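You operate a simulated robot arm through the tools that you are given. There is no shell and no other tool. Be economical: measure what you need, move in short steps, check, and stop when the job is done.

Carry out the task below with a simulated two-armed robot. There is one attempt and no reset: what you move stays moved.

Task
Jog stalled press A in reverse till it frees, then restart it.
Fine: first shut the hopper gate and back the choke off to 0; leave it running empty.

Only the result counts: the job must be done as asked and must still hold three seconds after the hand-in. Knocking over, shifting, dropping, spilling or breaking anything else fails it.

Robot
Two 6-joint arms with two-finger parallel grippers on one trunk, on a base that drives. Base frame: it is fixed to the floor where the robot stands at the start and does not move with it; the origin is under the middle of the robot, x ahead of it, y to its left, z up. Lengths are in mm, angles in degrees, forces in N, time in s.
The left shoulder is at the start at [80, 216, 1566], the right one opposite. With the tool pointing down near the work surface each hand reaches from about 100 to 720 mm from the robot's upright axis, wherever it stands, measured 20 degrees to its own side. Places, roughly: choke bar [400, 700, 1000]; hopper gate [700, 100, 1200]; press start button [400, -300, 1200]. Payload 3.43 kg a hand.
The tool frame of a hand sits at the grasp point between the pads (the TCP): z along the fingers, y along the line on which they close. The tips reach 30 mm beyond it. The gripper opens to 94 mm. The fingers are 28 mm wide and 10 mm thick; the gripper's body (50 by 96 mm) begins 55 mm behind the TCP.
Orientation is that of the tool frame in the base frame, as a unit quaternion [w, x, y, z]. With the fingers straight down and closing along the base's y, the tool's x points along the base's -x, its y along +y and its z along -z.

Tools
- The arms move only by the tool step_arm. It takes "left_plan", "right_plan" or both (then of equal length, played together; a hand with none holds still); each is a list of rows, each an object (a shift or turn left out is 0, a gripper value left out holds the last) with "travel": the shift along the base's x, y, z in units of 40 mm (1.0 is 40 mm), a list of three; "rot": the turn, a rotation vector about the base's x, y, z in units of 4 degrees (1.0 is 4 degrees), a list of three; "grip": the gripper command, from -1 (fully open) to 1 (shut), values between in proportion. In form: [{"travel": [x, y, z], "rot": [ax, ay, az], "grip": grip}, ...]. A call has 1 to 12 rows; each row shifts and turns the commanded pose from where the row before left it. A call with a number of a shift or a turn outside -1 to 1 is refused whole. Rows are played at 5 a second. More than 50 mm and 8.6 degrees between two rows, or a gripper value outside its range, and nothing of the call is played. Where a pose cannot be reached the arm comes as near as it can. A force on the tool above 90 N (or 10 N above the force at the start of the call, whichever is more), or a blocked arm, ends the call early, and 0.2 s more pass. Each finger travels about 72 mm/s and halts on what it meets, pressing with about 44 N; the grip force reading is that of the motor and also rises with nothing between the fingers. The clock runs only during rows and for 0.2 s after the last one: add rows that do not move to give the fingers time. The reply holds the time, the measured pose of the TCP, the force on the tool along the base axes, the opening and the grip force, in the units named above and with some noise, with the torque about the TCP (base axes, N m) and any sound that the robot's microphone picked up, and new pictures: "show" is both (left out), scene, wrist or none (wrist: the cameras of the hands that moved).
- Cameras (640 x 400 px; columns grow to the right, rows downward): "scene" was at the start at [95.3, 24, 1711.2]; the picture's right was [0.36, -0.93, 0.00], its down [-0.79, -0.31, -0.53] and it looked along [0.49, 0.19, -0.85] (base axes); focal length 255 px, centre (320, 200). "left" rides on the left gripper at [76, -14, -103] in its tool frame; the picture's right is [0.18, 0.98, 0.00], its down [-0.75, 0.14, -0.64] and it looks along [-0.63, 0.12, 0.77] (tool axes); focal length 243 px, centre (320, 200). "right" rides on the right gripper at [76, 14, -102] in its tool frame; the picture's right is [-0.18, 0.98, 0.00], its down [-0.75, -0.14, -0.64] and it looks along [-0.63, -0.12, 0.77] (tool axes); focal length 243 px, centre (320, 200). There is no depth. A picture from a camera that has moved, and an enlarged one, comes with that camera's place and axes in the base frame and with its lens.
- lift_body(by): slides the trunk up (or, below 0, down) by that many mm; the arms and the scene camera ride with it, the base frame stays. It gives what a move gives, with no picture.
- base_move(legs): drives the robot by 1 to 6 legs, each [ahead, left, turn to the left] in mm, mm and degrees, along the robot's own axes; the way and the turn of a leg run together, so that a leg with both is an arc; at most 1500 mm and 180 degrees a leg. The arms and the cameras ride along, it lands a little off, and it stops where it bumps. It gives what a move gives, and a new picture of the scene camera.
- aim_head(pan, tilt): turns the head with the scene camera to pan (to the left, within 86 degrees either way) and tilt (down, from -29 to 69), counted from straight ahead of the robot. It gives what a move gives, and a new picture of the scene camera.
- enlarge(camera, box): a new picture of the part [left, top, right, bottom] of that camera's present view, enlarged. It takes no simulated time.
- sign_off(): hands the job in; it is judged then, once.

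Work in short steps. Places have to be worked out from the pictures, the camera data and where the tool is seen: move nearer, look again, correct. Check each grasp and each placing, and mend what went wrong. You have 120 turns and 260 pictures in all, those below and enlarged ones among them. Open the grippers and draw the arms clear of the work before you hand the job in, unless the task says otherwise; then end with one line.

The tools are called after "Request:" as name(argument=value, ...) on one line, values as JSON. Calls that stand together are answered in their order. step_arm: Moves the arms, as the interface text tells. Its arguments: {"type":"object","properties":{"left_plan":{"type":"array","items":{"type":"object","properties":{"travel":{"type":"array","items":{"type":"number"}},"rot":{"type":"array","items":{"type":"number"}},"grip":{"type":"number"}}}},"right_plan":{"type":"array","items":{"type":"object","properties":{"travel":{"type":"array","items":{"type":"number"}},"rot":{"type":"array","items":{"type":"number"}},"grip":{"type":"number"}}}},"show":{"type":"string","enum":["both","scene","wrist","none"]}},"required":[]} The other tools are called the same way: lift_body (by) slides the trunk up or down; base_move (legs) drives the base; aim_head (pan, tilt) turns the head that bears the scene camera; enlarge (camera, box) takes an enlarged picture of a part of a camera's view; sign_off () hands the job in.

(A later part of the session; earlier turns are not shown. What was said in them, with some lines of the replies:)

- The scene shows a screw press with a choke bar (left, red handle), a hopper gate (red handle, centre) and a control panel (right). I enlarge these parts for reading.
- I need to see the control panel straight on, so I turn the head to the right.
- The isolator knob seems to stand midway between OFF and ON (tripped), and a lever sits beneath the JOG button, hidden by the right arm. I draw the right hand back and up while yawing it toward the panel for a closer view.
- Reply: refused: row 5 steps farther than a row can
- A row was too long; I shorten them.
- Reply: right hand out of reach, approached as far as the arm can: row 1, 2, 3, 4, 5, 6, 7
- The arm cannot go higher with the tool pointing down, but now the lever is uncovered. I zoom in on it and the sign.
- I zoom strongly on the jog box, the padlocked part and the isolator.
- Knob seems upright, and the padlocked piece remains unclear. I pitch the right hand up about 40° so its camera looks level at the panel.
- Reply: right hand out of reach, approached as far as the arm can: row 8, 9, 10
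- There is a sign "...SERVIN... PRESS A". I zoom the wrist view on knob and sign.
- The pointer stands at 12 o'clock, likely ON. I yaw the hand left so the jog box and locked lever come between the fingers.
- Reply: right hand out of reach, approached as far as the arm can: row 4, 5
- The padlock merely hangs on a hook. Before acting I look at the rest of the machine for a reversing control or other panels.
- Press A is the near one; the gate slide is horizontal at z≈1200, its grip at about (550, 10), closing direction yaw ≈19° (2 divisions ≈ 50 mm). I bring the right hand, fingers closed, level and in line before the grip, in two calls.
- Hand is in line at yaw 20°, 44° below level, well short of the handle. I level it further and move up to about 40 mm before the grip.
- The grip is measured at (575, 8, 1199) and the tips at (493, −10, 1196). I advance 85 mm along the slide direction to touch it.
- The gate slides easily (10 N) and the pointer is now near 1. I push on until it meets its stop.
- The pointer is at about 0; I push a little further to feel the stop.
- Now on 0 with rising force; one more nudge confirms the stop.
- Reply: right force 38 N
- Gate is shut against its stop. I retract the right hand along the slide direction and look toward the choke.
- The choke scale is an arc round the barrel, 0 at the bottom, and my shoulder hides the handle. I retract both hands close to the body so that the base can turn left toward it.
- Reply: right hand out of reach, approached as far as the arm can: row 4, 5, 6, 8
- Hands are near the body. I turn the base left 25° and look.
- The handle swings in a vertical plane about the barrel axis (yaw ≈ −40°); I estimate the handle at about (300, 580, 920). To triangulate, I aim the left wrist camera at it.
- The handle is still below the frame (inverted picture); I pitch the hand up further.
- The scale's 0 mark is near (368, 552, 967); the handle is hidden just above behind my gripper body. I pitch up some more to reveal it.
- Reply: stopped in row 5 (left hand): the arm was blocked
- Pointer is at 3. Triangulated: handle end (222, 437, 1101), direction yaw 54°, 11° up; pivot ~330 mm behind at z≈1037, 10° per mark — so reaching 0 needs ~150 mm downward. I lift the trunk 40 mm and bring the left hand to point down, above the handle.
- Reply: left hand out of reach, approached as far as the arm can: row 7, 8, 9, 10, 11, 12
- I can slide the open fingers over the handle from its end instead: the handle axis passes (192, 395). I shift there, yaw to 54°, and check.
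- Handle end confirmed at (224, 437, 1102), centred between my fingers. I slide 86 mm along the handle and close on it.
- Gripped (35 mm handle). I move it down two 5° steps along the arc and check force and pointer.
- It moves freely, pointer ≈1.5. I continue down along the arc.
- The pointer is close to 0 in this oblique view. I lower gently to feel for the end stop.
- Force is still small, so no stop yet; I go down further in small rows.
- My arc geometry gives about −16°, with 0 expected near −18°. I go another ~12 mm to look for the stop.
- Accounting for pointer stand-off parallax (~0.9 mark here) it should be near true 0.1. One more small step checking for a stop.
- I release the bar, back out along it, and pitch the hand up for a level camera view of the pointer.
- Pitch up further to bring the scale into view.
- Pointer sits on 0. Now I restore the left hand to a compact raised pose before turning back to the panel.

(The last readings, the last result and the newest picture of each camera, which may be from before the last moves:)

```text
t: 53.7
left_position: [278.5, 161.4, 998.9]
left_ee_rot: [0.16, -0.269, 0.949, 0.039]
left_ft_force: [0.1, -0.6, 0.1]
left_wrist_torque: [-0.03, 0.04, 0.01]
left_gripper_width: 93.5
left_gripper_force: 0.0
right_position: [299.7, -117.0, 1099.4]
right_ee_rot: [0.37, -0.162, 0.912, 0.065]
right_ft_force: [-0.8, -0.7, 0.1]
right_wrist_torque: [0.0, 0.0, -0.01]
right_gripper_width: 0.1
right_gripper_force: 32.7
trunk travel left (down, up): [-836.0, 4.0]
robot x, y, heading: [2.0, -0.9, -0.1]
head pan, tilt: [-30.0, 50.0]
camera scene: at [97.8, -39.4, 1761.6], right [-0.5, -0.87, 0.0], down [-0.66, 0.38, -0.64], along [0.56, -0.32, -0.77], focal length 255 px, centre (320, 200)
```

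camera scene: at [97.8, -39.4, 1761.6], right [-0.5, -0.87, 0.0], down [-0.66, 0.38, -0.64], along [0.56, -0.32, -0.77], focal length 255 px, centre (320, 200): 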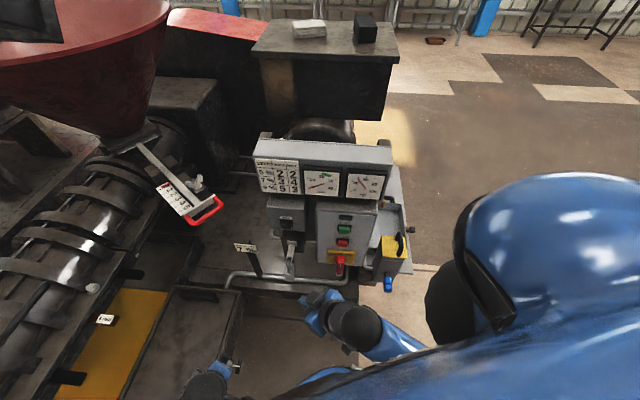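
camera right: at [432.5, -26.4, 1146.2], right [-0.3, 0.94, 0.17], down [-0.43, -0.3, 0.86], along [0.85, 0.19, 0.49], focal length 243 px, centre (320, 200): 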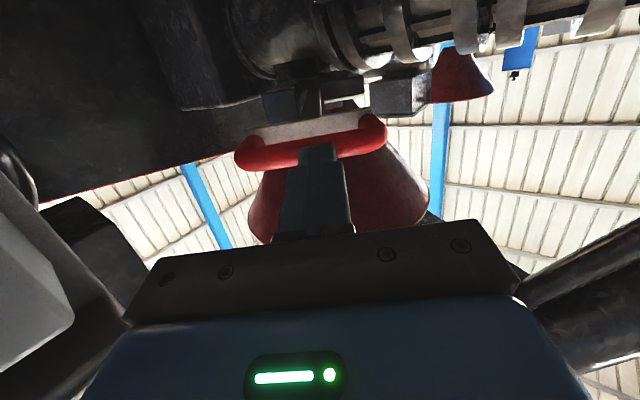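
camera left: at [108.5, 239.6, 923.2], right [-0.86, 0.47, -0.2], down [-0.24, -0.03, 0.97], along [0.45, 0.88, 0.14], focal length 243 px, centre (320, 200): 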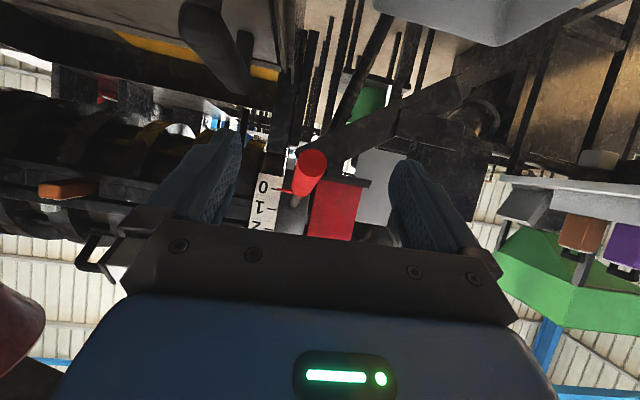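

Triangulation puts STOP at (398,−288,1107), START ≈(398,−288,1175), JOG ≈(488,−158,1173); the panel is vertical, facing yaw −35°. I yaw the right hand to −35° then pitch it level in front of JOG.

Request:
step_arm(right_plan=[{"rot": [0, 0, -1], "travel": [0.2, 0, 0.15], "grip": 1}, {"rot": [0, 0, -1], "travel": [0.2, 0, 0.15]}, {"rot": [0, 0, -1], "travel": [0.2, 0, 0.15]}, {"rot": [0, 0, -1], "travel": [0.2, 0, 0.15]}, {"rot": [0, 0, -1], "travel": [0.2, 0, 0.15]}, {"rot": [0, 0, -1], "travel": [0.2, 0, 0.15]}, {"rot": [0, 0, -1], "travel": [0.2, 0, 0.15]}, {"rot": [0, 0, -1], "travel": [0.2, 0, 0.15]}, {"rot": [0, 0, -1], "travel": [0.2, 0, 0.15]}, {"rot": [0, 0, -1], "travel": [0, 0, 0.15]}, {"rot": [0, 0, -1], "travel": [0, 0, 0.15]}, {"rot": [0, 0, -1]}], show="none")

Request:
step_arm(right_plan=[{"rot": [0, 0, -1]}, {"rot": [0, 0, -0.8]}, {"rot": [-0.57, -0.82, 0]}, {"rot": [-0.57, -0.82, 0]}, {"rot": [-0.57, -0.82, 0]}, {"rot": [-0.57, -0.82, 0]}, {"rot": [-0.57, -0.82, 0]}, {"rot": [-0.57, -0.82, 0]}, {"rot": [-0.57, -0.82, 0]}, {"rot": [-0.57, -0.82, 0]}, {"rot": [-0.57, -0.82, 0]}, {}])

```text
t: 56.3
left_position: [278.7, 161.2, 998.5]
left_ee_rot: [0.161, -0.268, 0.949, 0.039]
left_ft_force: [0.3, 0.6, 0.3]
left_wrist_torque: [-0.02, 0.01, -0.02]
left_gripper_width: 93.9
left_gripper_force: 0.1
right_position: [371.4, -116.8, 1164.9]
right_ee_rot: [0.364, 0.225, 0.899, -0.092]
right_ft_force: [0.8, -0.7, -0.1]
right_wrist_torque: [0.0, 0.0, 0.02]
right_gripper_width: 0.0
right_gripper_force: 33.0
trunk travel left (down, up): [-836.0, 4.0]
robot x, y, heading: [0.9, -0.7, 0.1]
head pan, tilt: [-30.0, 50.0]
```

```text
t: 58.9
left_position: [278.2, 161.3, 999.1]
left_ee_rot: [0.161, -0.27, 0.949, 0.04]
left_ft_force: [-0.4, -0.3, 0.0]
left_wrist_torque: [0.0, 0.02, -0.01]
left_gripper_width: 93.9
left_gripper_force: 0.0
right_position: [372.1, -117.3, 1165.4]
right_ee_rot: [0.614, 0.232, 0.729, -0.194]
right_ft_force: [0.5, 1.3, -0.4]
right_wrist_torque: [-0.03, 0.02, 0.01]
right_gripper_width: 0.0
right_gripper_force: 32.8
trunk travel left (down, up): [-836.0, 4.0]
robot x, y, heading: [0.5, 1.1, 0.2]
head pan, tilt: [-30.0, 50.0]
camera scene: at [97.9, -39.3, 1761.6], right [-0.5, -0.87, 0.0], down [-0.66, 0.38, -0.64], along [0.56, -0.32, -0.77], focal length 255 px, centre (320, 200)
camera right: at [286.3, -40.8, 1108.3], right [0.59, 0.78, 0.18], down [-0.49, 0.17, 0.85], along [0.64, -0.6, 0.49], focal length 243 px, centre (320, 200)
```

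scene: 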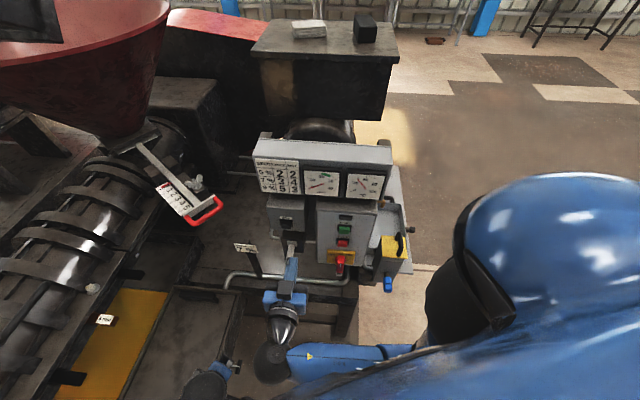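
right: 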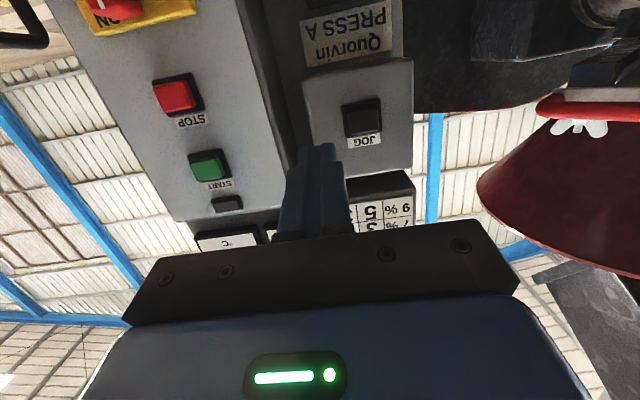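

JOG, START and STOP are clear in the wrist view; JOG refines to (488, −157, ~1165). I move the tip to ~25 mm before it.

Request:
step_arm(right_plan=[{"travel": [0.6, -0.08, 0.07]}, {"travel": [0.6, -0.08, 0.07]}, {"travel": [0.57, -0.06, 0.06]}, {}])

Request:
enlarge(camera="scene", box=[240, 190, 360, 300])

Request:
enlarge(camera="right", box=[240, 70, 400, 240])

```text
t: 59.9
left_position: [277.2, 161.2, 998.0]
left_ee_rot: [0.161, -0.269, 0.949, 0.039]
left_ft_force: [0.7, -0.5, 0.2]
left_wrist_torque: [-0.02, 0.03, -0.01]
left_gripper_width: 94.1
left_gripper_force: 0.0
right_position: [443.0, -125.9, 1174.1]
right_ee_rot: [0.613, 0.232, 0.73, -0.193]
right_ft_force: [-0.4, -0.4, -0.1]
right_wrist_torque: [-0.01, 0.02, 0.01]
right_gripper_width: 0.0
right_gripper_force: 32.5
trunk travel left (down, up): [-836.0, 4.0]
robot x, y, heading: [-1.9, 1.9, -0.2]
head pan, tilt: [-30.0, 50.0]
camera scene: at [97.6, -39.6, 1761.6], right [-0.5, -0.87, 0.0], down [-0.66, 0.38, -0.64], along [0.56, -0.32, -0.77], focal length 255 px, centre (320, 200)
camera right: at [356.3, -49.9, 1117.0], right [0.59, 0.78, 0.18], down [-0.49, 0.17, 0.85], along [0.64, -0.6, 0.49], focal length 243 px, centre (320, 200)
```

scene: 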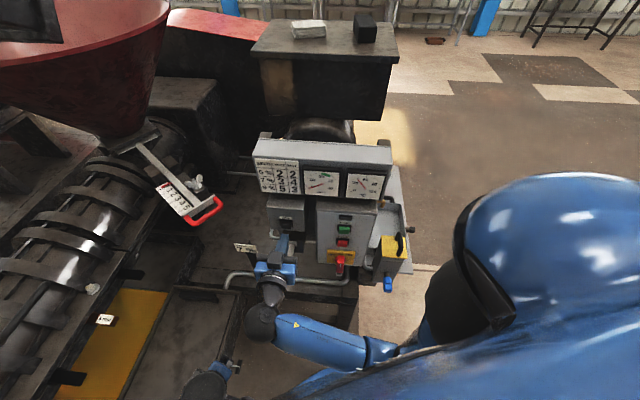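
right: 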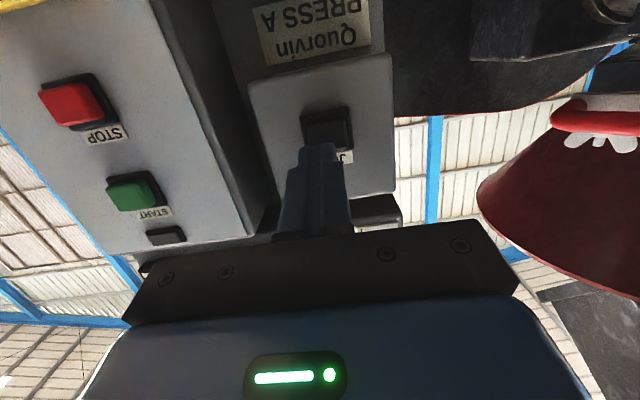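

```text
3.64 times, centred on (300, 245) of scene
camera zoom: at [97.6, -39.6, 1761.6], right [-0.5, -0.87, 0.0], down [-0.66, 0.38, -0.64], along [0.56, -0.32, -0.77], focal length 928 px, centre (393, 36)
```

zoom: 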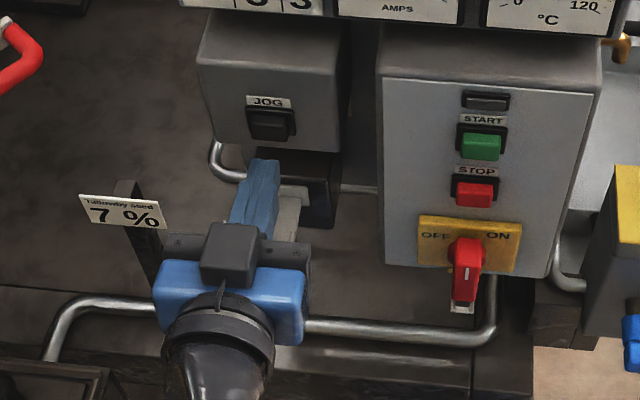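

```text
2.35 times, centred on (320, 155) of right
camera zoom: at [356.3, -49.9, 1117.0], right [0.59, 0.78, 0.18], down [-0.49, 0.17, 0.85], along [0.64, -0.6, 0.49], focal length 571 px, centre (320, 306)
```

zoom: 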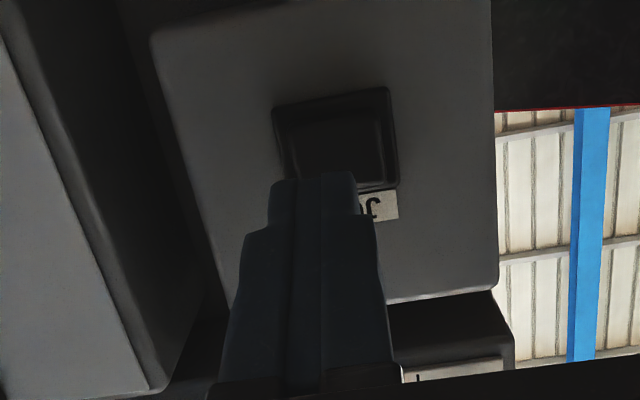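

JOG refines to (501, −162, 1164); my tip (467, −143, 1169) is aligned, 39 mm away. I advance 36 mm.

Request:
step_arm(right_plan=[{"travel": [0.22, -0.1, -0.05]}, {"travel": [0.2, -0.11, -0.05]}, {"travel": [0.18, -0.13, 0]}, {"travel": [0.14, -0.1, 0]}, {}], show="none")

Request:
enlarge(camera="scene", box=[250, 140, 400, 260])

```text
t: 61.1
left_position: [276.6, 162.1, 997.1]
left_ee_rot: [0.161, -0.269, 0.949, 0.039]
left_ft_force: [0.3, 0.5, 0.4]
left_wrist_torque: [-0.01, -0.02, -0.02]
left_gripper_width: 94.0
left_gripper_force: 0.0
right_position: [471.6, -142.4, 1170.5]
right_ee_rot: [0.613, 0.232, 0.73, -0.193]
right_ft_force: [-3.5, 3.2, 1.2]
right_wrist_torque: [-0.08, -0.03, -0.03]
right_gripper_width: 0.0
right_gripper_force: 33.0
trunk travel left (down, up): [-836.0, 4.0]
robot x, y, heading: [0.2, 2.8, -0.0]
head pan, tilt: [-30.0, 50.0]
heard: click
```

```text
3.33 times, centred on (325, 200) of scene
camera zoom: at [96.8, -38.8, 1761.6], right [-0.5, -0.87, 0.0], down [-0.66, 0.38, -0.64], along [0.56, -0.32, -0.77], focal length 851 px, centre (303, 200)
```

zoom: 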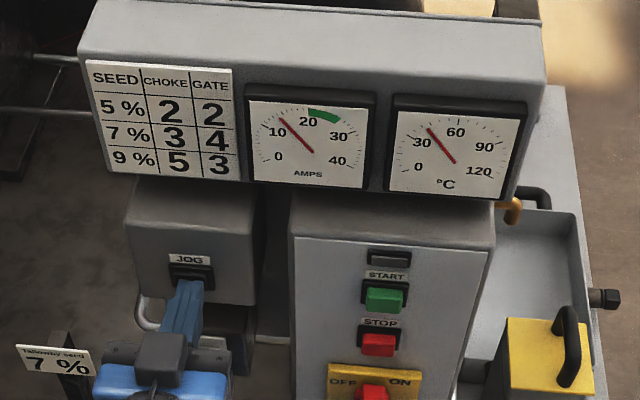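

A click was heard and the ammeter rose to ~12 A: it is jogging. I hold and watch.

Request:
step_arm(right_plan=[{}, {}, {}, {}, {}], show="none")

Request:
enlarge(camera="scene", box=[250, 140, 400, 260])

```text
t: 62.3
left_position: [278.2, 160.9, 998.9]
left_ee_rot: [0.161, -0.268, 0.949, 0.038]
left_ft_force: [0.0, -0.4, -0.8]
left_wrist_torque: [-0.02, 0.01, 0.01]
left_gripper_width: 94.0
left_gripper_force: 0.1
right_position: [471.2, -143.0, 1171.7]
right_ee_rot: [0.614, 0.231, 0.73, -0.193]
right_ft_force: [-3.3, 1.3, 0.2]
right_wrist_torque: [0.03, 0.0, 0.01]
right_gripper_width: 0.0
right_gripper_force: 32.7
trunk travel left (down, up): [-836.0, 4.0]
robot x, y, heading: [0.4, 0.0, -0.0]
head pan, tilt: [-30.0, 50.0]
```

```text
3.33 times, centred on (325, 200) of scene
camera zoom: at [96.9, -38.7, 1761.6], right [-0.5, -0.87, 0.0], down [-0.66, 0.38, -0.64], along [0.56, -0.32, -0.77], focal length 851 px, centre (303, 200)
```

zoom: 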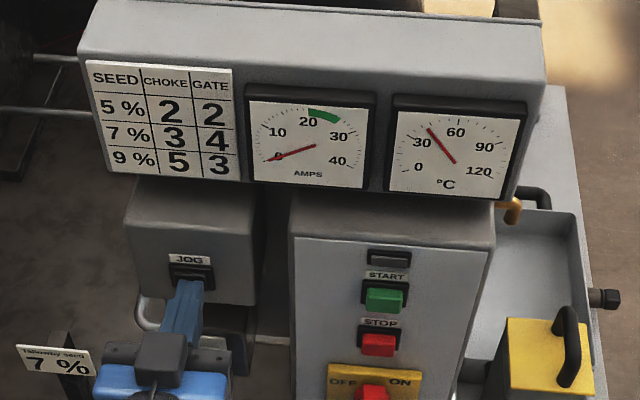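

Amps are back at 0: either the press slipped out or each press gives one pulse. I press a few mm deeper.

Request:
step_arm(right_plan=[{"travel": [0.08, -0.057, 0]}, {}], show="none")

Request:
enlarge(camera="scene", box=[250, 140, 400, 260])

```text
t: 62.9
left_position: [275.4, 162.3, 999.0]
left_ee_rot: [0.162, -0.27, 0.948, 0.038]
left_ft_force: [-0.4, 0.2, 1.0]
left_wrist_torque: [0.03, -0.02, -0.02]
left_gripper_width: 94.3
left_gripper_force: 0.0
right_position: [472.3, -143.0, 1172.3]
right_ee_rot: [0.614, 0.231, 0.729, -0.193]
right_ft_force: [-14.1, 8.9, -4.1]
right_wrist_torque: [0.01, 0.03, -0.07]
right_gripper_width: 0.0
right_gripper_force: 32.9
trunk travel left (down, up): [-836.0, 4.0]
robot x, y, heading: [1.8, -0.1, -0.0]
head pan, tilt: [-30.0, 50.0]
```

```text
3.33 times, centred on (325, 200) of scene
camera zoom: at [93.3, -36.8, 1761.8], right [-0.5, -0.87, 0.0], down [-0.66, 0.38, -0.65], along [0.56, -0.32, -0.76], focal length 851 px, centre (303, 200)
```

zoom: 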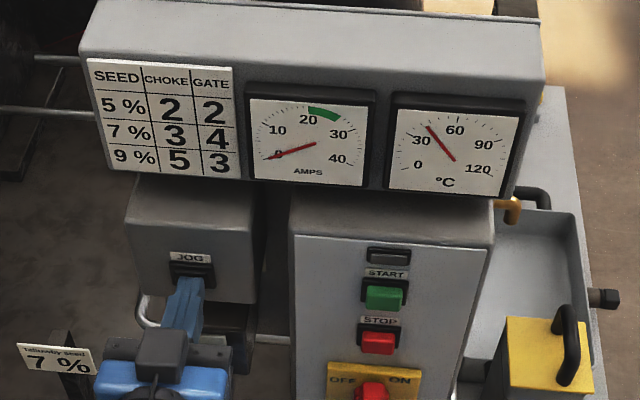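

The button is bottomed, so each press gives a short pulse. I release and press again.

Request:
step_arm(right_plan=[{"travel": [-0.3, 0.21, 0]}, {"travel": [-0.1, 0.07, 0]}, {}, {"travel": [0.2, -0.14, 0]}, {"travel": [0.2, -0.14, 0]}, {}], show="none")

Request:
enlarge(camera="scene", box=[250, 140, 400, 260])

```text
t: 64.3
left_position: [275.5, 161.7, 998.7]
left_ee_rot: [0.161, -0.269, 0.949, 0.038]
left_ft_force: [0.7, 0.6, 0.3]
left_wrist_torque: [0.01, 0.0, 0.01]
left_gripper_width: 93.8
left_gripper_force: 0.1
right_position: [472.3, -144.6, 1172.1]
right_ee_rot: [0.614, 0.232, 0.729, -0.193]
right_ft_force: [-15.2, 8.7, 1.9]
right_wrist_torque: [-0.16, -0.08, -0.09]
right_gripper_width: 0.3
right_gripper_force: 33.2
trunk travel left (down, up): [-836.0, 4.0]
robot x, y, heading: [-1.7, 2.9, 0.2]
head pan, tilt: [-30.0, 50.0]
heard: click
```

```text
3.33 times, centred on (325, 200) of scene
camera zoom: at [93.4, -37.3, 1761.9], right [-0.5, -0.87, 0.0], down [-0.66, 0.38, -0.64], along [0.56, -0.32, -0.76], focal length 851 px, centre (303, 200)
```

zoom: 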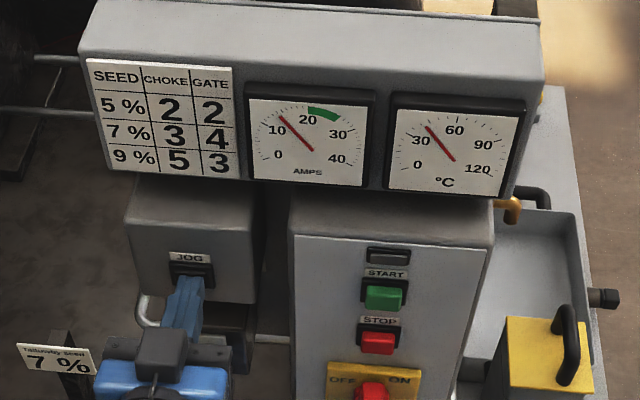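

Another pulse at ~12 A. I repeat, listening for a change.

Request:
step_arm(right_plan=[{}, {}, {}, {"travel": [-0.2, 0.14, 0]}, {"travel": [-0.2, 0.14, 0]}, {}, {"travel": [0.2, -0.14, 0]}, {"travel": [0.2, -0.14, 0]}, {}], show="none")

Request:
enlarge(camera="scene", box=[250, 140, 400, 260])

```text
t: 66.3
left_position: [275.1, 162.9, 999.6]
left_ee_rot: [0.161, -0.269, 0.949, 0.037]
left_ft_force: [-0.1, 0.6, 0.0]
left_wrist_torque: [-0.01, 0.02, 0.01]
left_gripper_width: 94.2
left_gripper_force: 0.1
right_position: [472.7, -144.0, 1171.7]
right_ee_rot: [0.614, 0.231, 0.73, -0.192]
right_ft_force: [-16.1, 9.9, 2.4]
right_wrist_torque: [-0.13, -0.09, -0.08]
right_gripper_width: 0.0
right_gripper_force: 33.2
trunk travel left (down, up): [-836.0, 4.0]
robot x, y, heading: [2.4, 1.9, -0.3]
head pan, tilt: [-30.0, 50.0]
heard: click
```

```text
3.33 times, centred on (325, 200) of scene
camera zoom: at [92.8, -36.9, 1761.9], right [-0.5, -0.87, 0.0], down [-0.66, 0.38, -0.65], along [0.56, -0.32, -0.76], focal length 851 px, centre (303, 200)
```

zoom: 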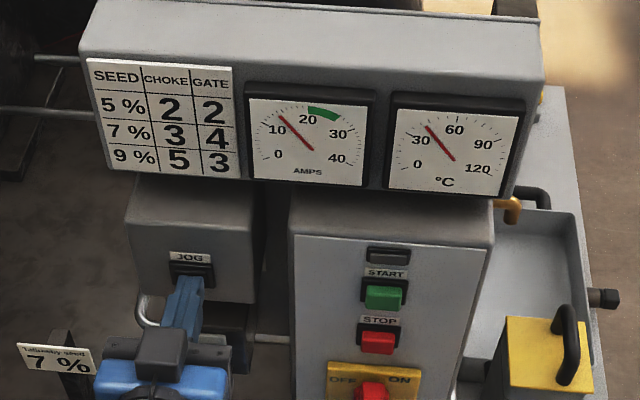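

Same reading; I press twice more in this call.

Request:
step_arm(right_plan=[{}, {}, {}, {"travel": [-0.4, 0.28, 0]}, {}, {"travel": [0.4, -0.28, 0]}, {}, {}, {}, {"travel": [-0.4, 0.28, 0]}, {}, {"travel": [0.4, -0.28, 0]}], show="none")

Request:
enlarge(camera="scene", box=[250, 140, 400, 260])

```text
t: 68.9
left_position: [273.4, 163.5, 999.1]
left_ee_rot: [0.163, -0.27, 0.948, 0.038]
left_ft_force: [-0.4, 0.2, -0.2]
left_wrist_torque: [0.02, -0.02, -0.04]
left_gripper_width: 94.0
left_gripper_force: 0.1
right_position: [470.7, -143.7, 1171.7]
right_ee_rot: [0.615, 0.231, 0.729, -0.193]
right_ft_force: [-5.6, 2.1, -0.8]
right_wrist_torque: [0.03, 0.04, -0.04]
right_gripper_width: 0.0
right_gripper_force: 33.2
trunk travel left (down, up): [-836.0, 4.0]
robot x, y, heading: [-3.6, 3.4, 0.2]
head pan, tilt: [-30.0, 50.0]
heard: click, click
```

```text
3.33 times, centred on (325, 200) of scene
camera zoom: at [90.6, -34.9, 1762.0], right [-0.5, -0.87, 0.0], down [-0.66, 0.38, -0.65], along [0.56, -0.32, -0.76], focal length 851 px, centre (303, 200)
```

zoom: 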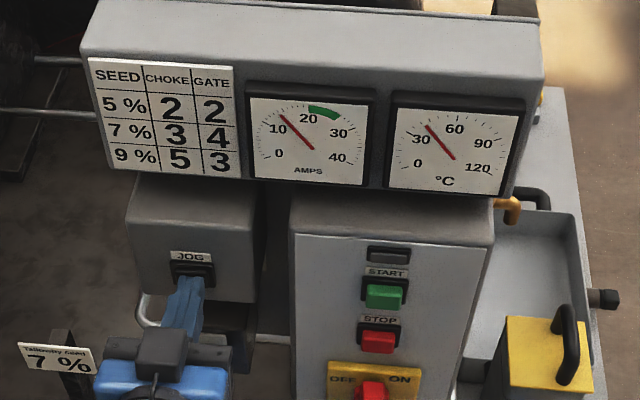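

Still 12 A. I continue with two more pulses and look at the full scene.

Request:
step_arm(right_plan=[{}, {}, {}, {"travel": [-0.35, 0.25, 0]}, {}, {"travel": [0.35, -0.25, 0]}, {}, {}, {}, {"travel": [-0.35, 0.25, 0]}, {}, {"travel": [0.35, -0.25, 0]}], show="scene")

Request:
enlarge(camera="scene", box=[250, 140, 400, 260])

```text
t: 71.5
left_position: [274.7, 163.8, 998.5]
left_ee_rot: [0.162, -0.27, 0.949, 0.037]
left_ft_force: [-0.1, 0.7, -0.1]
left_wrist_torque: [-0.02, -0.01, 0.0]
left_gripper_width: 94.0
left_gripper_force: 0.1
right_position: [470.3, -143.0, 1170.5]
right_ee_rot: [0.615, 0.232, 0.728, -0.194]
right_ft_force: [-4.4, 2.2, -1.8]
right_wrist_torque: [0.02, 0.01, -0.05]
right_gripper_width: 0.4
right_gripper_force: 33.0
trunk travel left (down, up): [-836.0, 4.0]
robot x, y, heading: [6.0, 0.3, 0.1]
head pan, tilt: [-30.0, 50.0]
heard: click, click
camera scene: at [91.5, -35.1, 1762.0], right [-0.5, -0.87, 0.0], down [-0.66, 0.38, -0.65], along [0.56, -0.32, -0.76], focal length 255 px, centre (320, 200)
```

scene: 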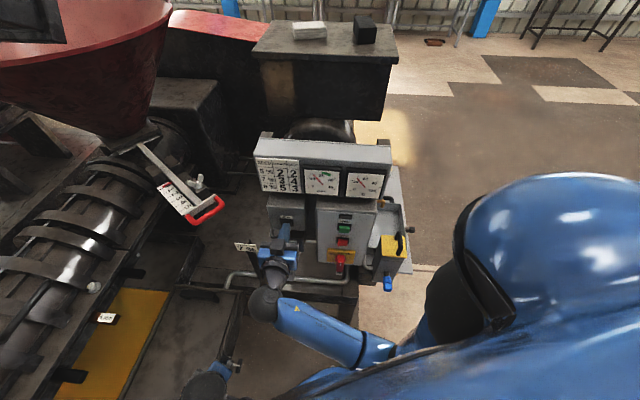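

```text
3.33 times, centred on (325, 200) of scene
camera zoom: at [91.5, -35.1, 1762.0], right [-0.5, -0.87, 0.0], down [-0.66, 0.38, -0.65], along [0.56, -0.32, -0.76], focal length 851 px, centre (303, 200)
```

zoom: 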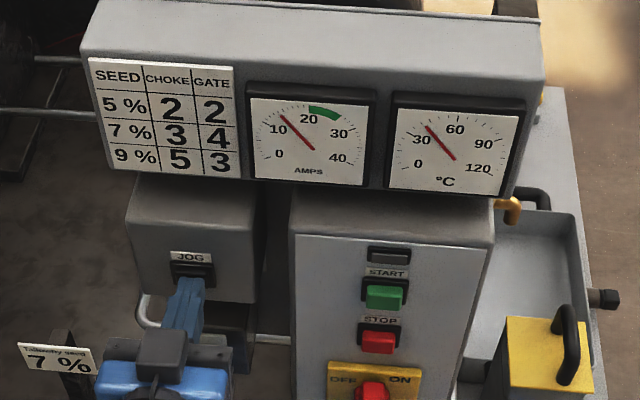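

I sample one pulse finely in time to see how current behaves and whether any shaft turns.

Request:
step_arm(right_plan=[{}, {}, {}, {"travel": [-0.35, 0.25, 0]}, {}, {"travel": [0.35, -0.25, 0]}], show="none")

Request:
enlarge(camera="scene", box=[0, 80, 400, 330])

Request:
step_arm(right_plan=[{}], show="none")

Request:
enlarge(camera="scene", box=[0, 80, 400, 330])

Request:
step_arm(right_plan=[{}], show="none")

Request:
enlarge(camera="scene", box=[250, 140, 400, 260])

```text
t: 72.9
left_position: [273.5, 163.2, 999.5]
left_ee_rot: [0.161, -0.269, 0.949, 0.036]
left_ft_force: [-0.4, 0.0, -0.2]
left_wrist_torque: [-0.05, -0.02, -0.04]
left_gripper_width: 93.9
left_gripper_force: 0.1
right_position: [470.3, -143.4, 1172.8]
right_ee_rot: [0.615, 0.232, 0.728, -0.194]
right_ft_force: [-4.9, 2.3, -1.1]
right_wrist_torque: [-0.01, 0.0, -0.07]
right_gripper_width: 0.0
right_gripper_force: 32.8
trunk travel left (down, up): [-836.0, 4.0]
robot x, y, heading: [1.4, 1.7, 0.3]
head pan, tilt: [-30.0, 50.0]
heard: click
```

```text
1.60 times, centred on (200, 205) of scene
camera zoom: at [91.2, -34.9, 1762.0], right [-0.5, -0.87, 0.0], down [-0.66, 0.38, -0.65], along [0.56, -0.32, -0.76], focal length 408 px, centre (512, 192)
```

zoom: 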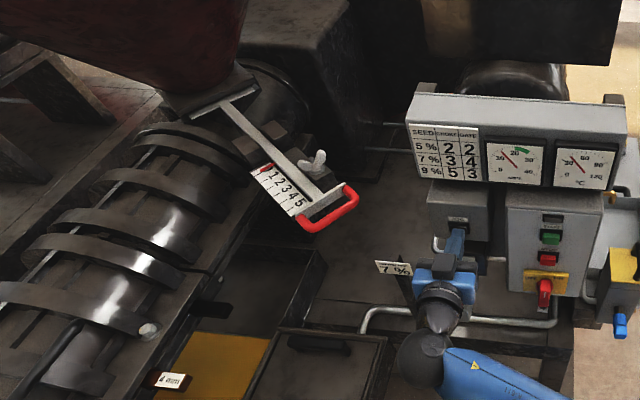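

```text
t: 73.3
left_position: [275.5, 163.2, 999.2]
left_ee_rot: [0.161, -0.27, 0.948, 0.038]
left_ft_force: [0.0, 0.0, -0.5]
left_wrist_torque: [-0.01, -0.01, 0.02]
left_gripper_width: 94.0
left_gripper_force: 0.1
right_position: [473.1, -144.3, 1171.0]
right_ee_rot: [0.615, 0.232, 0.729, -0.193]
right_ft_force: [-16.5, 8.7, 3.3]
right_wrist_torque: [-0.07, -0.15, -0.18]
right_gripper_width: 0.3
right_gripper_force: 33.0
trunk travel left (down, up): [-836.0, 4.0]
robot x, y, heading: [1.6, 1.4, -0.1]
head pan, tilt: [-30.0, 50.0]
```

```text
1.60 times, centred on (200, 205) of scene
camera zoom: at [92.5, -36.2, 1762.0], right [-0.5, -0.87, 0.0], down [-0.66, 0.38, -0.65], along [0.56, -0.32, -0.76], focal length 408 px, centre (512, 192)
```

zoom: 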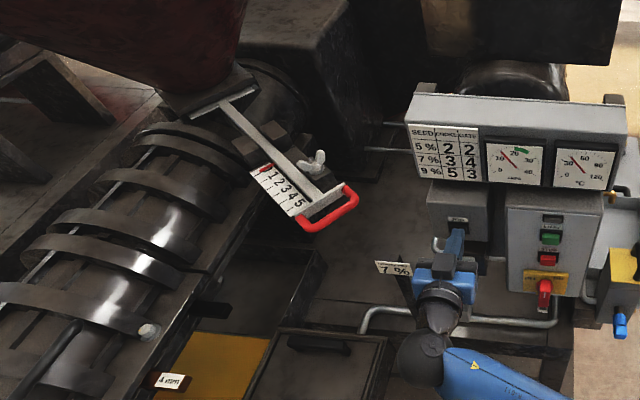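

```text
t: 73.7
left_position: [274.9, 163.0, 999.2]
left_ee_rot: [0.161, -0.27, 0.949, 0.039]
left_ft_force: [-0.3, -0.5, 0.6]
left_wrist_torque: [0.01, -0.01, 0.02]
left_gripper_width: 94.0
left_gripper_force: 0.0
right_position: [471.7, -143.4, 1170.8]
right_ee_rot: [0.614, 0.233, 0.728, -0.194]
right_ft_force: [-15.7, 9.4, 2.2]
right_wrist_torque: [-0.09, -0.16, -0.06]
right_gripper_width: 0.3
right_gripper_force: 32.9
trunk travel left (down, up): [-836.0, 4.0]
robot x, y, heading: [1.5, -0.2, -0.1]
head pan, tilt: [-30.0, 50.0]
```

```text
3.33 times, centred on (325, 200) of scene
camera zoom: at [92.4, -36.2, 1762.0], right [-0.5, -0.87, 0.0], down [-0.66, 0.38, -0.65], along [0.56, -0.32, -0.76], focal length 851 px, centre (303, 200)
```

zoom: 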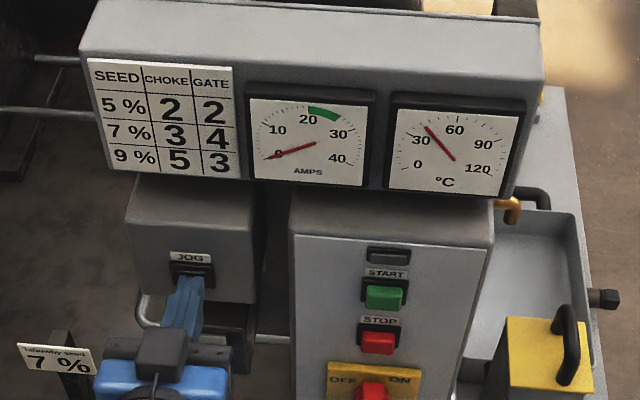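

Pulses draw a steady ~12 A for ~0.7 s. Extra jogging is harmless, so I do a few more and watch for any change.

Request:
step_arm(right_plan=[{"travel": [-0.35, 0.25, 0]}, {}, {"travel": [0.35, -0.25, 0]}, {}, {}, {}, {"travel": [-0.35, 0.25, 0]}, {}, {"travel": [0.35, -0.25, 0]}, {}, {}, {}], show="none")

Request:
step_arm(right_plan=[{"travel": [-0.35, 0.25, 0]}, {}, {"travel": [0.35, -0.25, 0]}, {}, {}, {}, {"travel": [-0.35, 0.25, 0]}, {}, {"travel": [0.35, -0.25, 0]}, {}], show="none")

Request:
enlarge(camera="scene", box=[250, 140, 400, 260])

```text
t: 76.3
left_position: [275.0, 162.3, 998.6]
left_ee_rot: [0.162, -0.27, 0.949, 0.038]
left_ft_force: [0.5, 0.6, -0.4]
left_wrist_torque: [-0.01, 0.02, 0.04]
left_gripper_width: 94.1
left_gripper_force: 0.0
right_position: [471.7, -143.9, 1171.3]
right_ee_rot: [0.614, 0.231, 0.729, -0.192]
right_ft_force: [-15.9, 8.6, 1.0]
right_wrist_torque: [-0.06, -0.13, -0.13]
right_gripper_width: 0.0
right_gripper_force: 32.4
trunk travel left (down, up): [-836.0, 4.0]
robot x, y, heading: [4.1, -0.7, -0.1]
head pan, tilt: [-30.0, 50.0]
heard: click, click
```

```text
t: 78.5
left_position: [274.8, 162.6, 999.0]
left_ee_rot: [0.161, -0.269, 0.949, 0.039]
left_ft_force: [-0.2, -0.1, 0.2]
left_wrist_torque: [0.02, 0.0, -0.01]
left_gripper_width: 94.2
left_gripper_force: 0.2
right_position: [472.9, -143.9, 1170.7]
right_ee_rot: [0.615, 0.231, 0.729, -0.192]
right_ft_force: [-16.1, 10.4, 1.4]
right_wrist_torque: [-0.11, -0.05, -0.03]
right_gripper_width: 0.1
right_gripper_force: 33.4
trunk travel left (down, up): [-836.0, 4.0]
robot x, y, heading: [-2.5, 0.5, -0.1]
head pan, tilt: [-30.0, 50.0]
heard: click, click
```

```text
3.33 times, centred on (325, 200) of scene
camera zoom: at [92.9, -37.1, 1761.9], right [-0.5, -0.87, 0.0], down [-0.66, 0.38, -0.64], along [0.56, -0.32, -0.76], focal length 851 px, centre (303, 200)
```

zoom: 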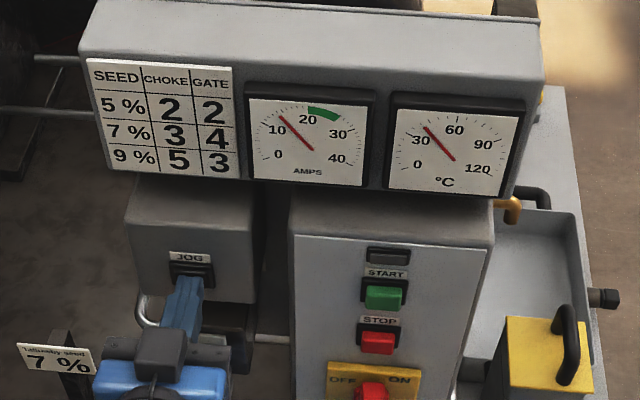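

Twelve pulses, steady current without overload. I back off and move in front of START, then look.

Request:
step_arm(right_plan=[{"travel": [-0.7, 0.48, 0]}, {"travel": [-0.8, 0.55, 0]}, {"travel": [-0.5, -0.7, 0]}, {"travel": [-0.5, -0.75, 0]}, {"travel": [-0.5, -0.75, 0]}, {"travel": [-0.4, -0.6, 0]}, {}])

Request:
enlarge(camera="scene", box=[240, 190, 400, 310])

Request:
enlarge(camera="right", box=[220, 40, 420, 240])

```text
t: 80.1
left_position: [278.4, 162.6, 999.0]
left_ee_rot: [0.16, -0.268, 0.949, 0.039]
left_ft_force: [0.4, 0.1, -0.4]
left_wrist_torque: [-0.03, 0.03, 0.01]
left_gripper_width: 94.2
left_gripper_force: 0.1
right_position: [339.3, -216.4, 1170.2]
right_ee_rot: [0.613, 0.232, 0.73, -0.193]
right_ft_force: [0.4, 0.7, 0.0]
right_wrist_torque: [-0.01, -0.02, -0.01]
right_gripper_width: 0.0
right_gripper_force: 33.0
trunk travel left (down, up): [-836.0, 4.0]
robot x, y, heading: [-1.9, 3.2, -0.2]
head pan, tilt: [-30.0, 50.0]
camera scene: at [98.1, -39.5, 1761.5], right [-0.5, -0.87, 0.0], down [-0.66, 0.38, -0.64], along [0.56, -0.32, -0.77], focal length 255 px, centre (320, 200)
camera right: at [253.6, -139.8, 1112.6], right [0.59, 0.78, 0.18], down [-0.49, 0.17, 0.85], along [0.64, -0.6, 0.49], focal length 243 px, centre (320, 200)
```

scene: 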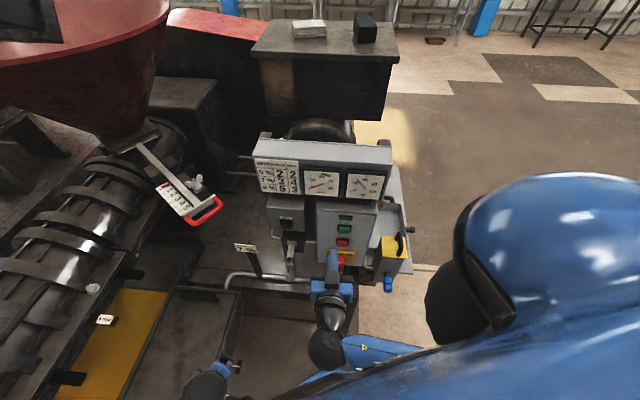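
right: 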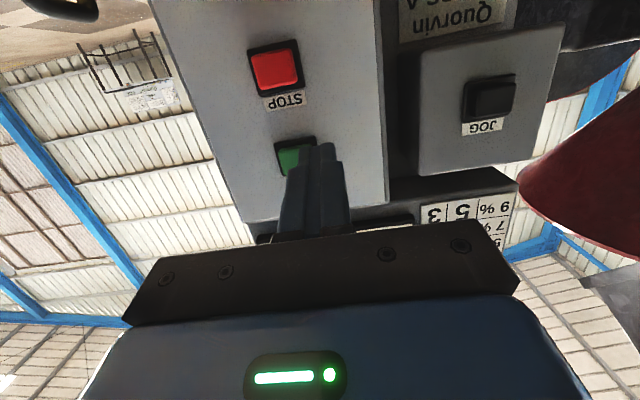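

```text
3.33 times, centred on (320, 250) of scene
camera zoom: at [98.1, -39.5, 1761.5], right [-0.5, -0.87, 0.0], down [-0.66, 0.38, -0.64], along [0.56, -0.32, -0.77], focal length 851 px, centre (320, 33)
```

zoom: 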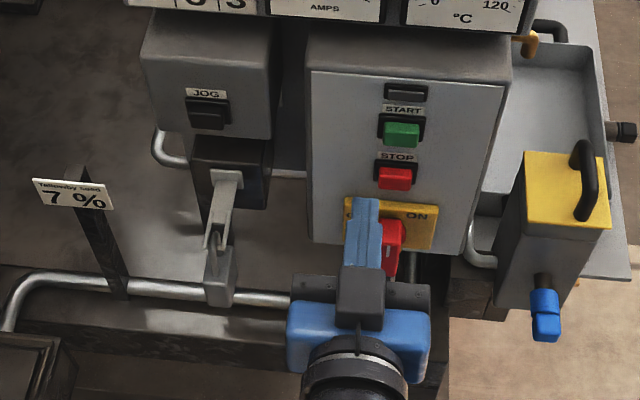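

```text
2.00 times, centred on (320, 140) of right
camera zoom: at [253.6, -139.8, 1112.6], right [0.59, 0.78, 0.18], down [-0.49, 0.17, 0.85], along [0.64, -0.6, 0.49], focal length 485 px, centre (320, 320)
```

zoom: 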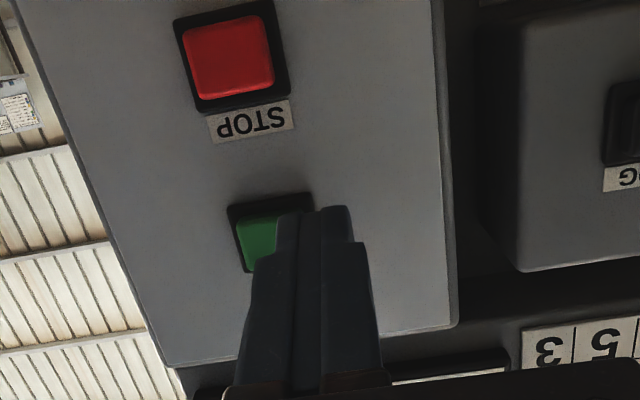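

START is at about (395, −288, 1180); my tip is 27 mm left and 15 mm low of it. I correct and approach to ~20 mm.

Request:
step_arm(right_plan=[{"travel": [-0.2, -0.28, 0.2]}, {"travel": [-0.18, -0.28, 0.18]}, {"travel": [0.4, -0.28, 0]}, {"travel": [0.4, -0.28, 0]}, {}])

Request:
enlarge(camera="right", box=[220, 40, 420, 240])

Request:
enlarge(camera="scene", box=[300, 190, 380, 260])

```text
t: 81.3
left_position: [277.8, 161.0, 999.3]
left_ee_rot: [0.161, -0.269, 0.949, 0.039]
left_ft_force: [0.3, 0.6, 1.0]
left_wrist_torque: [0.0, 0.01, 0.01]
left_gripper_width: 94.0
left_gripper_force: 0.0
right_position: [354.3, -261.6, 1185.9]
right_ee_rot: [0.613, 0.233, 0.73, -0.193]
right_ft_force: [-0.3, -0.7, 0.2]
right_wrist_torque: [-0.02, 0.01, 0.0]
right_gripper_width: 0.0
right_gripper_force: 33.1
trunk travel left (down, up): [-836.0, 4.0]
robot x, y, heading: [1.3, 4.6, -0.2]
head pan, tilt: [-30.0, 50.0]
camera scene: at [97.5, -40.1, 1761.6], right [-0.5, -0.87, 0.0], down [-0.66, 0.38, -0.64], along [0.56, -0.32, -0.77], focal length 255 px, centre (320, 200)
camera right: at [270.2, -184.7, 1128.0], right [0.59, 0.78, 0.18], down [-0.49, 0.17, 0.85], along [0.64, -0.6, 0.49], focal length 243 px, centre (320, 200)
```

scene: 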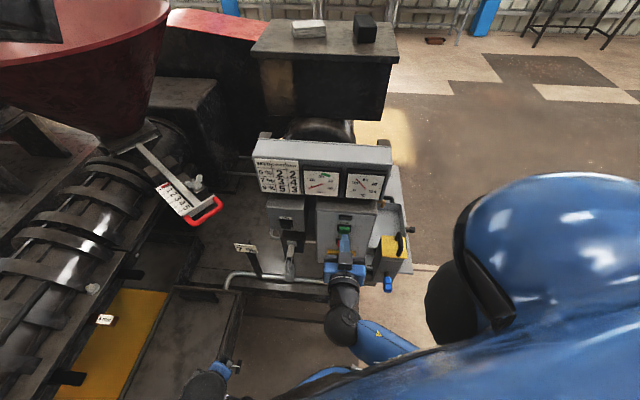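
right: 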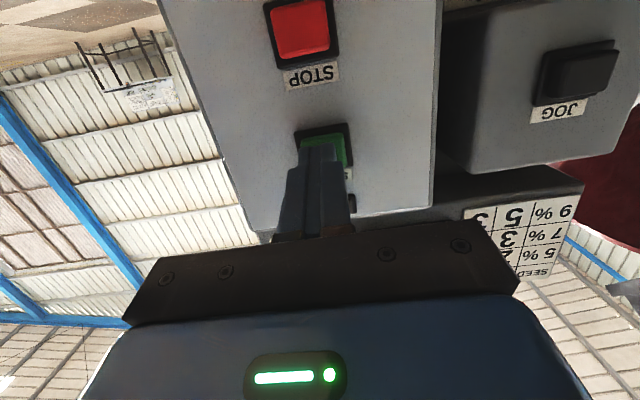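

```text
2.00 times, centred on (320, 140) of right
camera zoom: at [270.2, -184.7, 1128.0], right [0.59, 0.78, 0.18], down [-0.49, 0.17, 0.85], along [0.64, -0.6, 0.49], focal length 485 px, centre (320, 320)
```

zoom: 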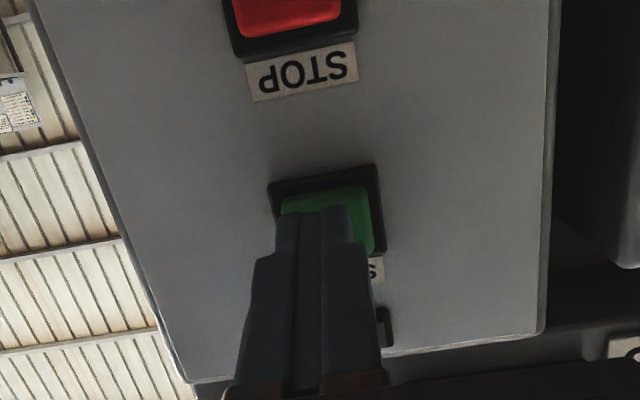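

```text
5.71 times, centred on (340, 225) of scene
camera zoom: at [97.5, -40.1, 1761.6], right [-0.5, -0.87, 0.0], down [-0.66, 0.38, -0.64], along [0.56, -0.32, -0.77], focal length 1458 px, centre (206, 57)
```

zoom: 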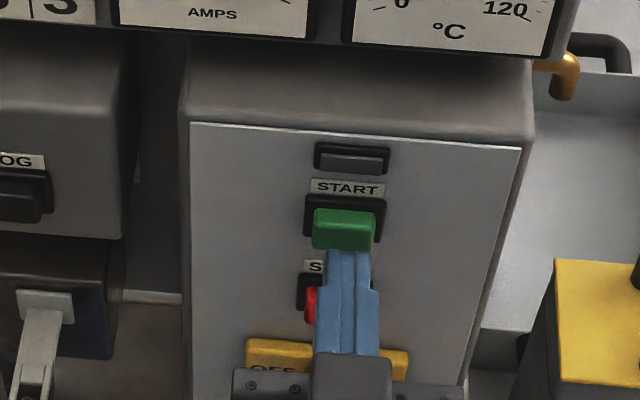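

Well aligned with START, ~19 mm off. I press with small rows.

Request:
step_arm(right_plan=[{"travel": [0.2, -0.13, 0]}, {"travel": [0.16, -0.11, 0]}, {"travel": [0.1, -0.07, 0]}, {}], show="none")

Request:
enlarge(camera="scene", box=[250, 140, 400, 260])

```text
t: 82.3
left_position: [272.6, 164.3, 1000.3]
left_ee_rot: [0.163, -0.27, 0.948, 0.037]
left_ft_force: [-0.2, -0.3, -0.1]
left_wrist_torque: [0.01, -0.01, 0.02]
left_gripper_width: 94.1
left_gripper_force: 0.1
right_position: [367.9, -268.1, 1186.8]
right_ee_rot: [0.614, 0.231, 0.73, -0.193]
right_ft_force: [-29.5, 23.1, -15.5]
right_wrist_torque: [0.1, 0.1, -0.05]
right_gripper_width: 0.1
right_gripper_force: 33.7
trunk travel left (down, up): [-836.0, 4.0]
robot x, y, heading: [0.9, -0.5, 0.0]
head pan, tilt: [-30.0, 50.0]
heard: click
```

```text
3.33 times, centred on (325, 200) of scene
camera zoom: at [89.0, -33.3, 1761.9], right [-0.5, -0.87, 0.0], down [-0.66, 0.38, -0.65], along [0.56, -0.32, -0.76], focal length 851 px, centre (303, 200)
```

zoom: 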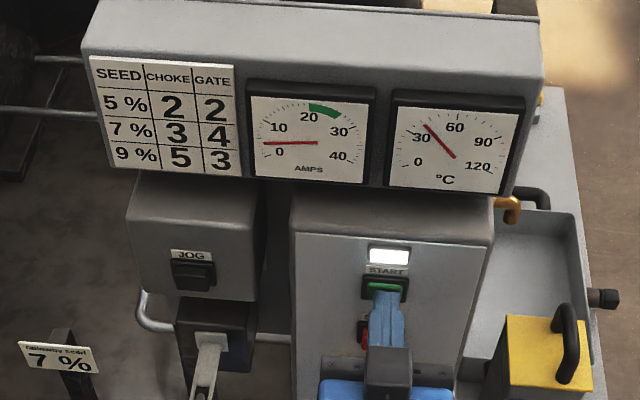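

The lamp is lit and the ammeter sits at a low no-load value (~5 A): the press is running. I withdraw the hand and watch that it keeps running.

Request:
step_arm(right_plan=[{"travel": [-0.4, 0.28, 0]}, {"travel": [-0.8, 0.55, 0]}, {"travel": [-0.8, 0.55, 0]}, {"travel": [-0.4, 0.3, 0]}, {"grip": -1}, {}, {}, {}, {}, {}], show="none")

Request:
enlarge(camera="scene", box=[250, 140, 400, 260])

Request:
enlarge(camera="scene", box=[130, 150, 240, 240])

```text
t: 83.5
left_position: [277.0, 160.2, 998.8]
left_ee_rot: [0.16, -0.27, 0.949, 0.039]
left_ft_force: [-0.1, -0.5, -0.2]
left_wrist_torque: [0.0, 0.0, 0.02]
left_gripper_width: 94.1
left_gripper_force: 0.0
right_position: [275.6, -246.2, 1185.1]
right_ee_rot: [0.593, 0.29, 0.709, -0.248]
right_ft_force: [0.1, -0.2, 0.4]
right_wrist_torque: [0.01, -0.02, 0.04]
right_gripper_width: 47.6
right_gripper_force: 0.0
trunk travel left (down, up): [-836.0, 4.0]
robot x, y, heading: [3.3, -2.6, 0.0]
head pan, tilt: [-30.0, 50.0]
stopped in row 5 (right hand): the arm was blocked; the commanded pose is now the measured one
```

```text
3.33 times, centred on (325, 200) of scene
camera zoom: at [98.2, -40.6, 1761.3], right [-0.5, -0.87, 0.0], down [-0.66, 0.38, -0.64], along [0.56, -0.32, -0.77], focal length 851 px, centre (303, 200)
```

zoom: 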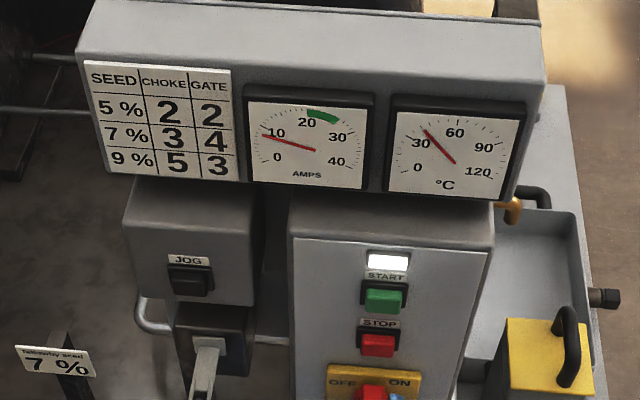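

```text
4.44 times, centred on (185, 195) of scene
camera zoom: at [98.2, -40.6, 1761.3], right [-0.5, -0.87, 0.0], down [-0.66, 0.38, -0.64], along [0.56, -0.32, -0.77], focal length 1134 px, centre (920, 222)
```

zoom: 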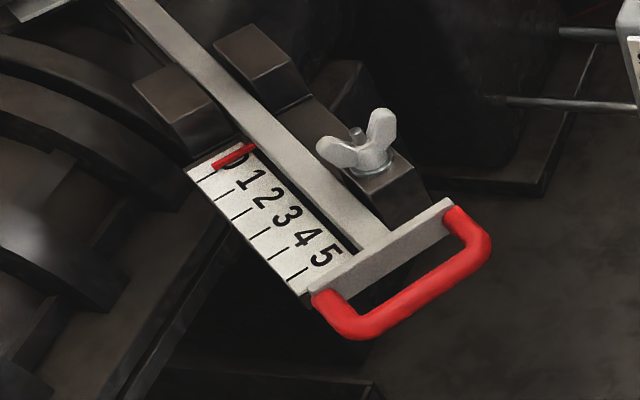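

Running at ~8 A, gate still 0. I wait a few seconds (finishing the gripper opening) and check the trend and the choke.

Request:
step_arm(right_plan=[{"grip": -1}, {}, {}, {}, {}, {}, {}, {}, {}, {}, {}, {}], show="none")

Request:
enlarge(camera="scene", box=[250, 140, 400, 260])

Request:
aim_head(pan=20, tilt=45)

Request:
enlarge(camera="scene", box=[120, 150, 260, 300])

```text
t: 86.1
left_position: [277.4, 160.1, 998.2]
left_ee_rot: [0.16, -0.269, 0.949, 0.04]
left_ft_force: [0.4, -1.3, 0.2]
left_wrist_torque: [0.01, 0.03, 0.03]
left_gripper_width: 93.9
left_gripper_force: 0.0
right_position: [275.3, -244.3, 1184.9]
right_ee_rot: [0.593, 0.289, 0.71, -0.247]
right_ft_force: [0.8, -0.5, 0.8]
right_wrist_torque: [0.01, 0.01, 0.03]
right_gripper_width: 94.3
right_gripper_force: 0.1
trunk travel left (down, up): [-836.0, 4.0]
robot x, y, heading: [-1.1, 3.7, -0.1]
head pan, tilt: [-30.0, 50.0]
```

```text
3.33 times, centred on (325, 200) of scene
camera zoom: at [97.7, -39.4, 1761.5], right [-0.5, -0.87, 0.0], down [-0.66, 0.38, -0.64], along [0.56, -0.32, -0.77], focal length 851 px, centre (303, 200)
```

zoom: 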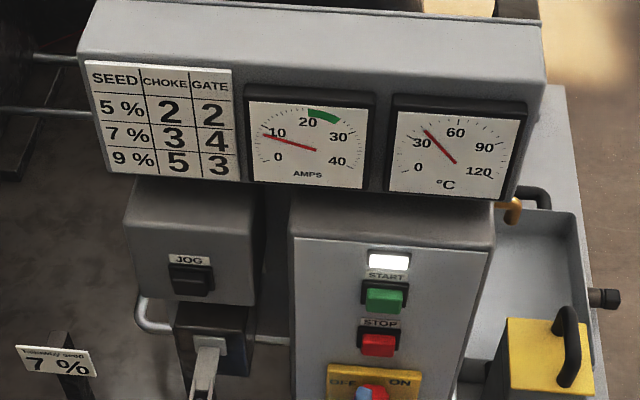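

```text
t: 87.3
left_position: [278.1, 161.3, 998.5]
left_ee_rot: [0.161, -0.269, 0.949, 0.04]
left_ft_force: [-0.2, 0.0, 0.3]
left_wrist_torque: [0.0, 0.02, 0.03]
left_gripper_width: 94.0
left_gripper_force: 0.1
right_position: [274.9, -245.3, 1186.5]
right_ee_rot: [0.593, 0.29, 0.71, -0.248]
right_ft_force: [-0.6, 0.1, -0.4]
right_wrist_torque: [-0.04, -0.01, 0.01]
right_gripper_width: 94.1
right_gripper_force: 0.0
trunk travel left (down, up): [-836.0, 4.0]
robot x, y, heading: [2.9, 0.9, 0.2]
head pan, tilt: [20.0, 45.0]
camera scene: at [107.5, 26.9, 1768.4], right [0.34, -0.94, 0.0], down [-0.66, -0.24, -0.71], along [0.66, 0.24, -0.71], focal length 255 px, centre (320, 200)
```

scene: 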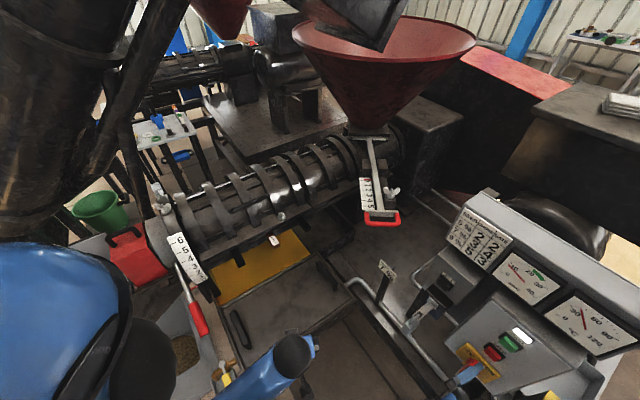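

```text
2.67 times, centred on (190, 225) of scene
camera zoom: at [107.5, 26.9, 1768.4], right [0.34, -0.94, 0.0], down [-0.66, -0.24, -0.71], along [0.66, 0.24, -0.71], focal length 680 px, centre (667, 133)
```

zoom: 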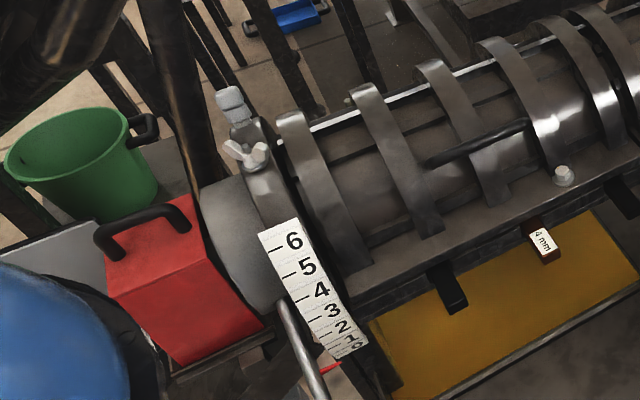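

The lamp stays lit and the current holds at ~8 A. Gate and choke are both at 0, the grippers are open and both hands are clear, so I hand in.

Request:
sign_off()

```text
The job is handed in.
```

Press A is running empty at a steady 8 A or so with its lamp lit; the gate is shut and the choke is at 0. I gave it twelve reverse jogs at a steady 12 A or so; no reading showed when it freed, but START then caught and it kept running.
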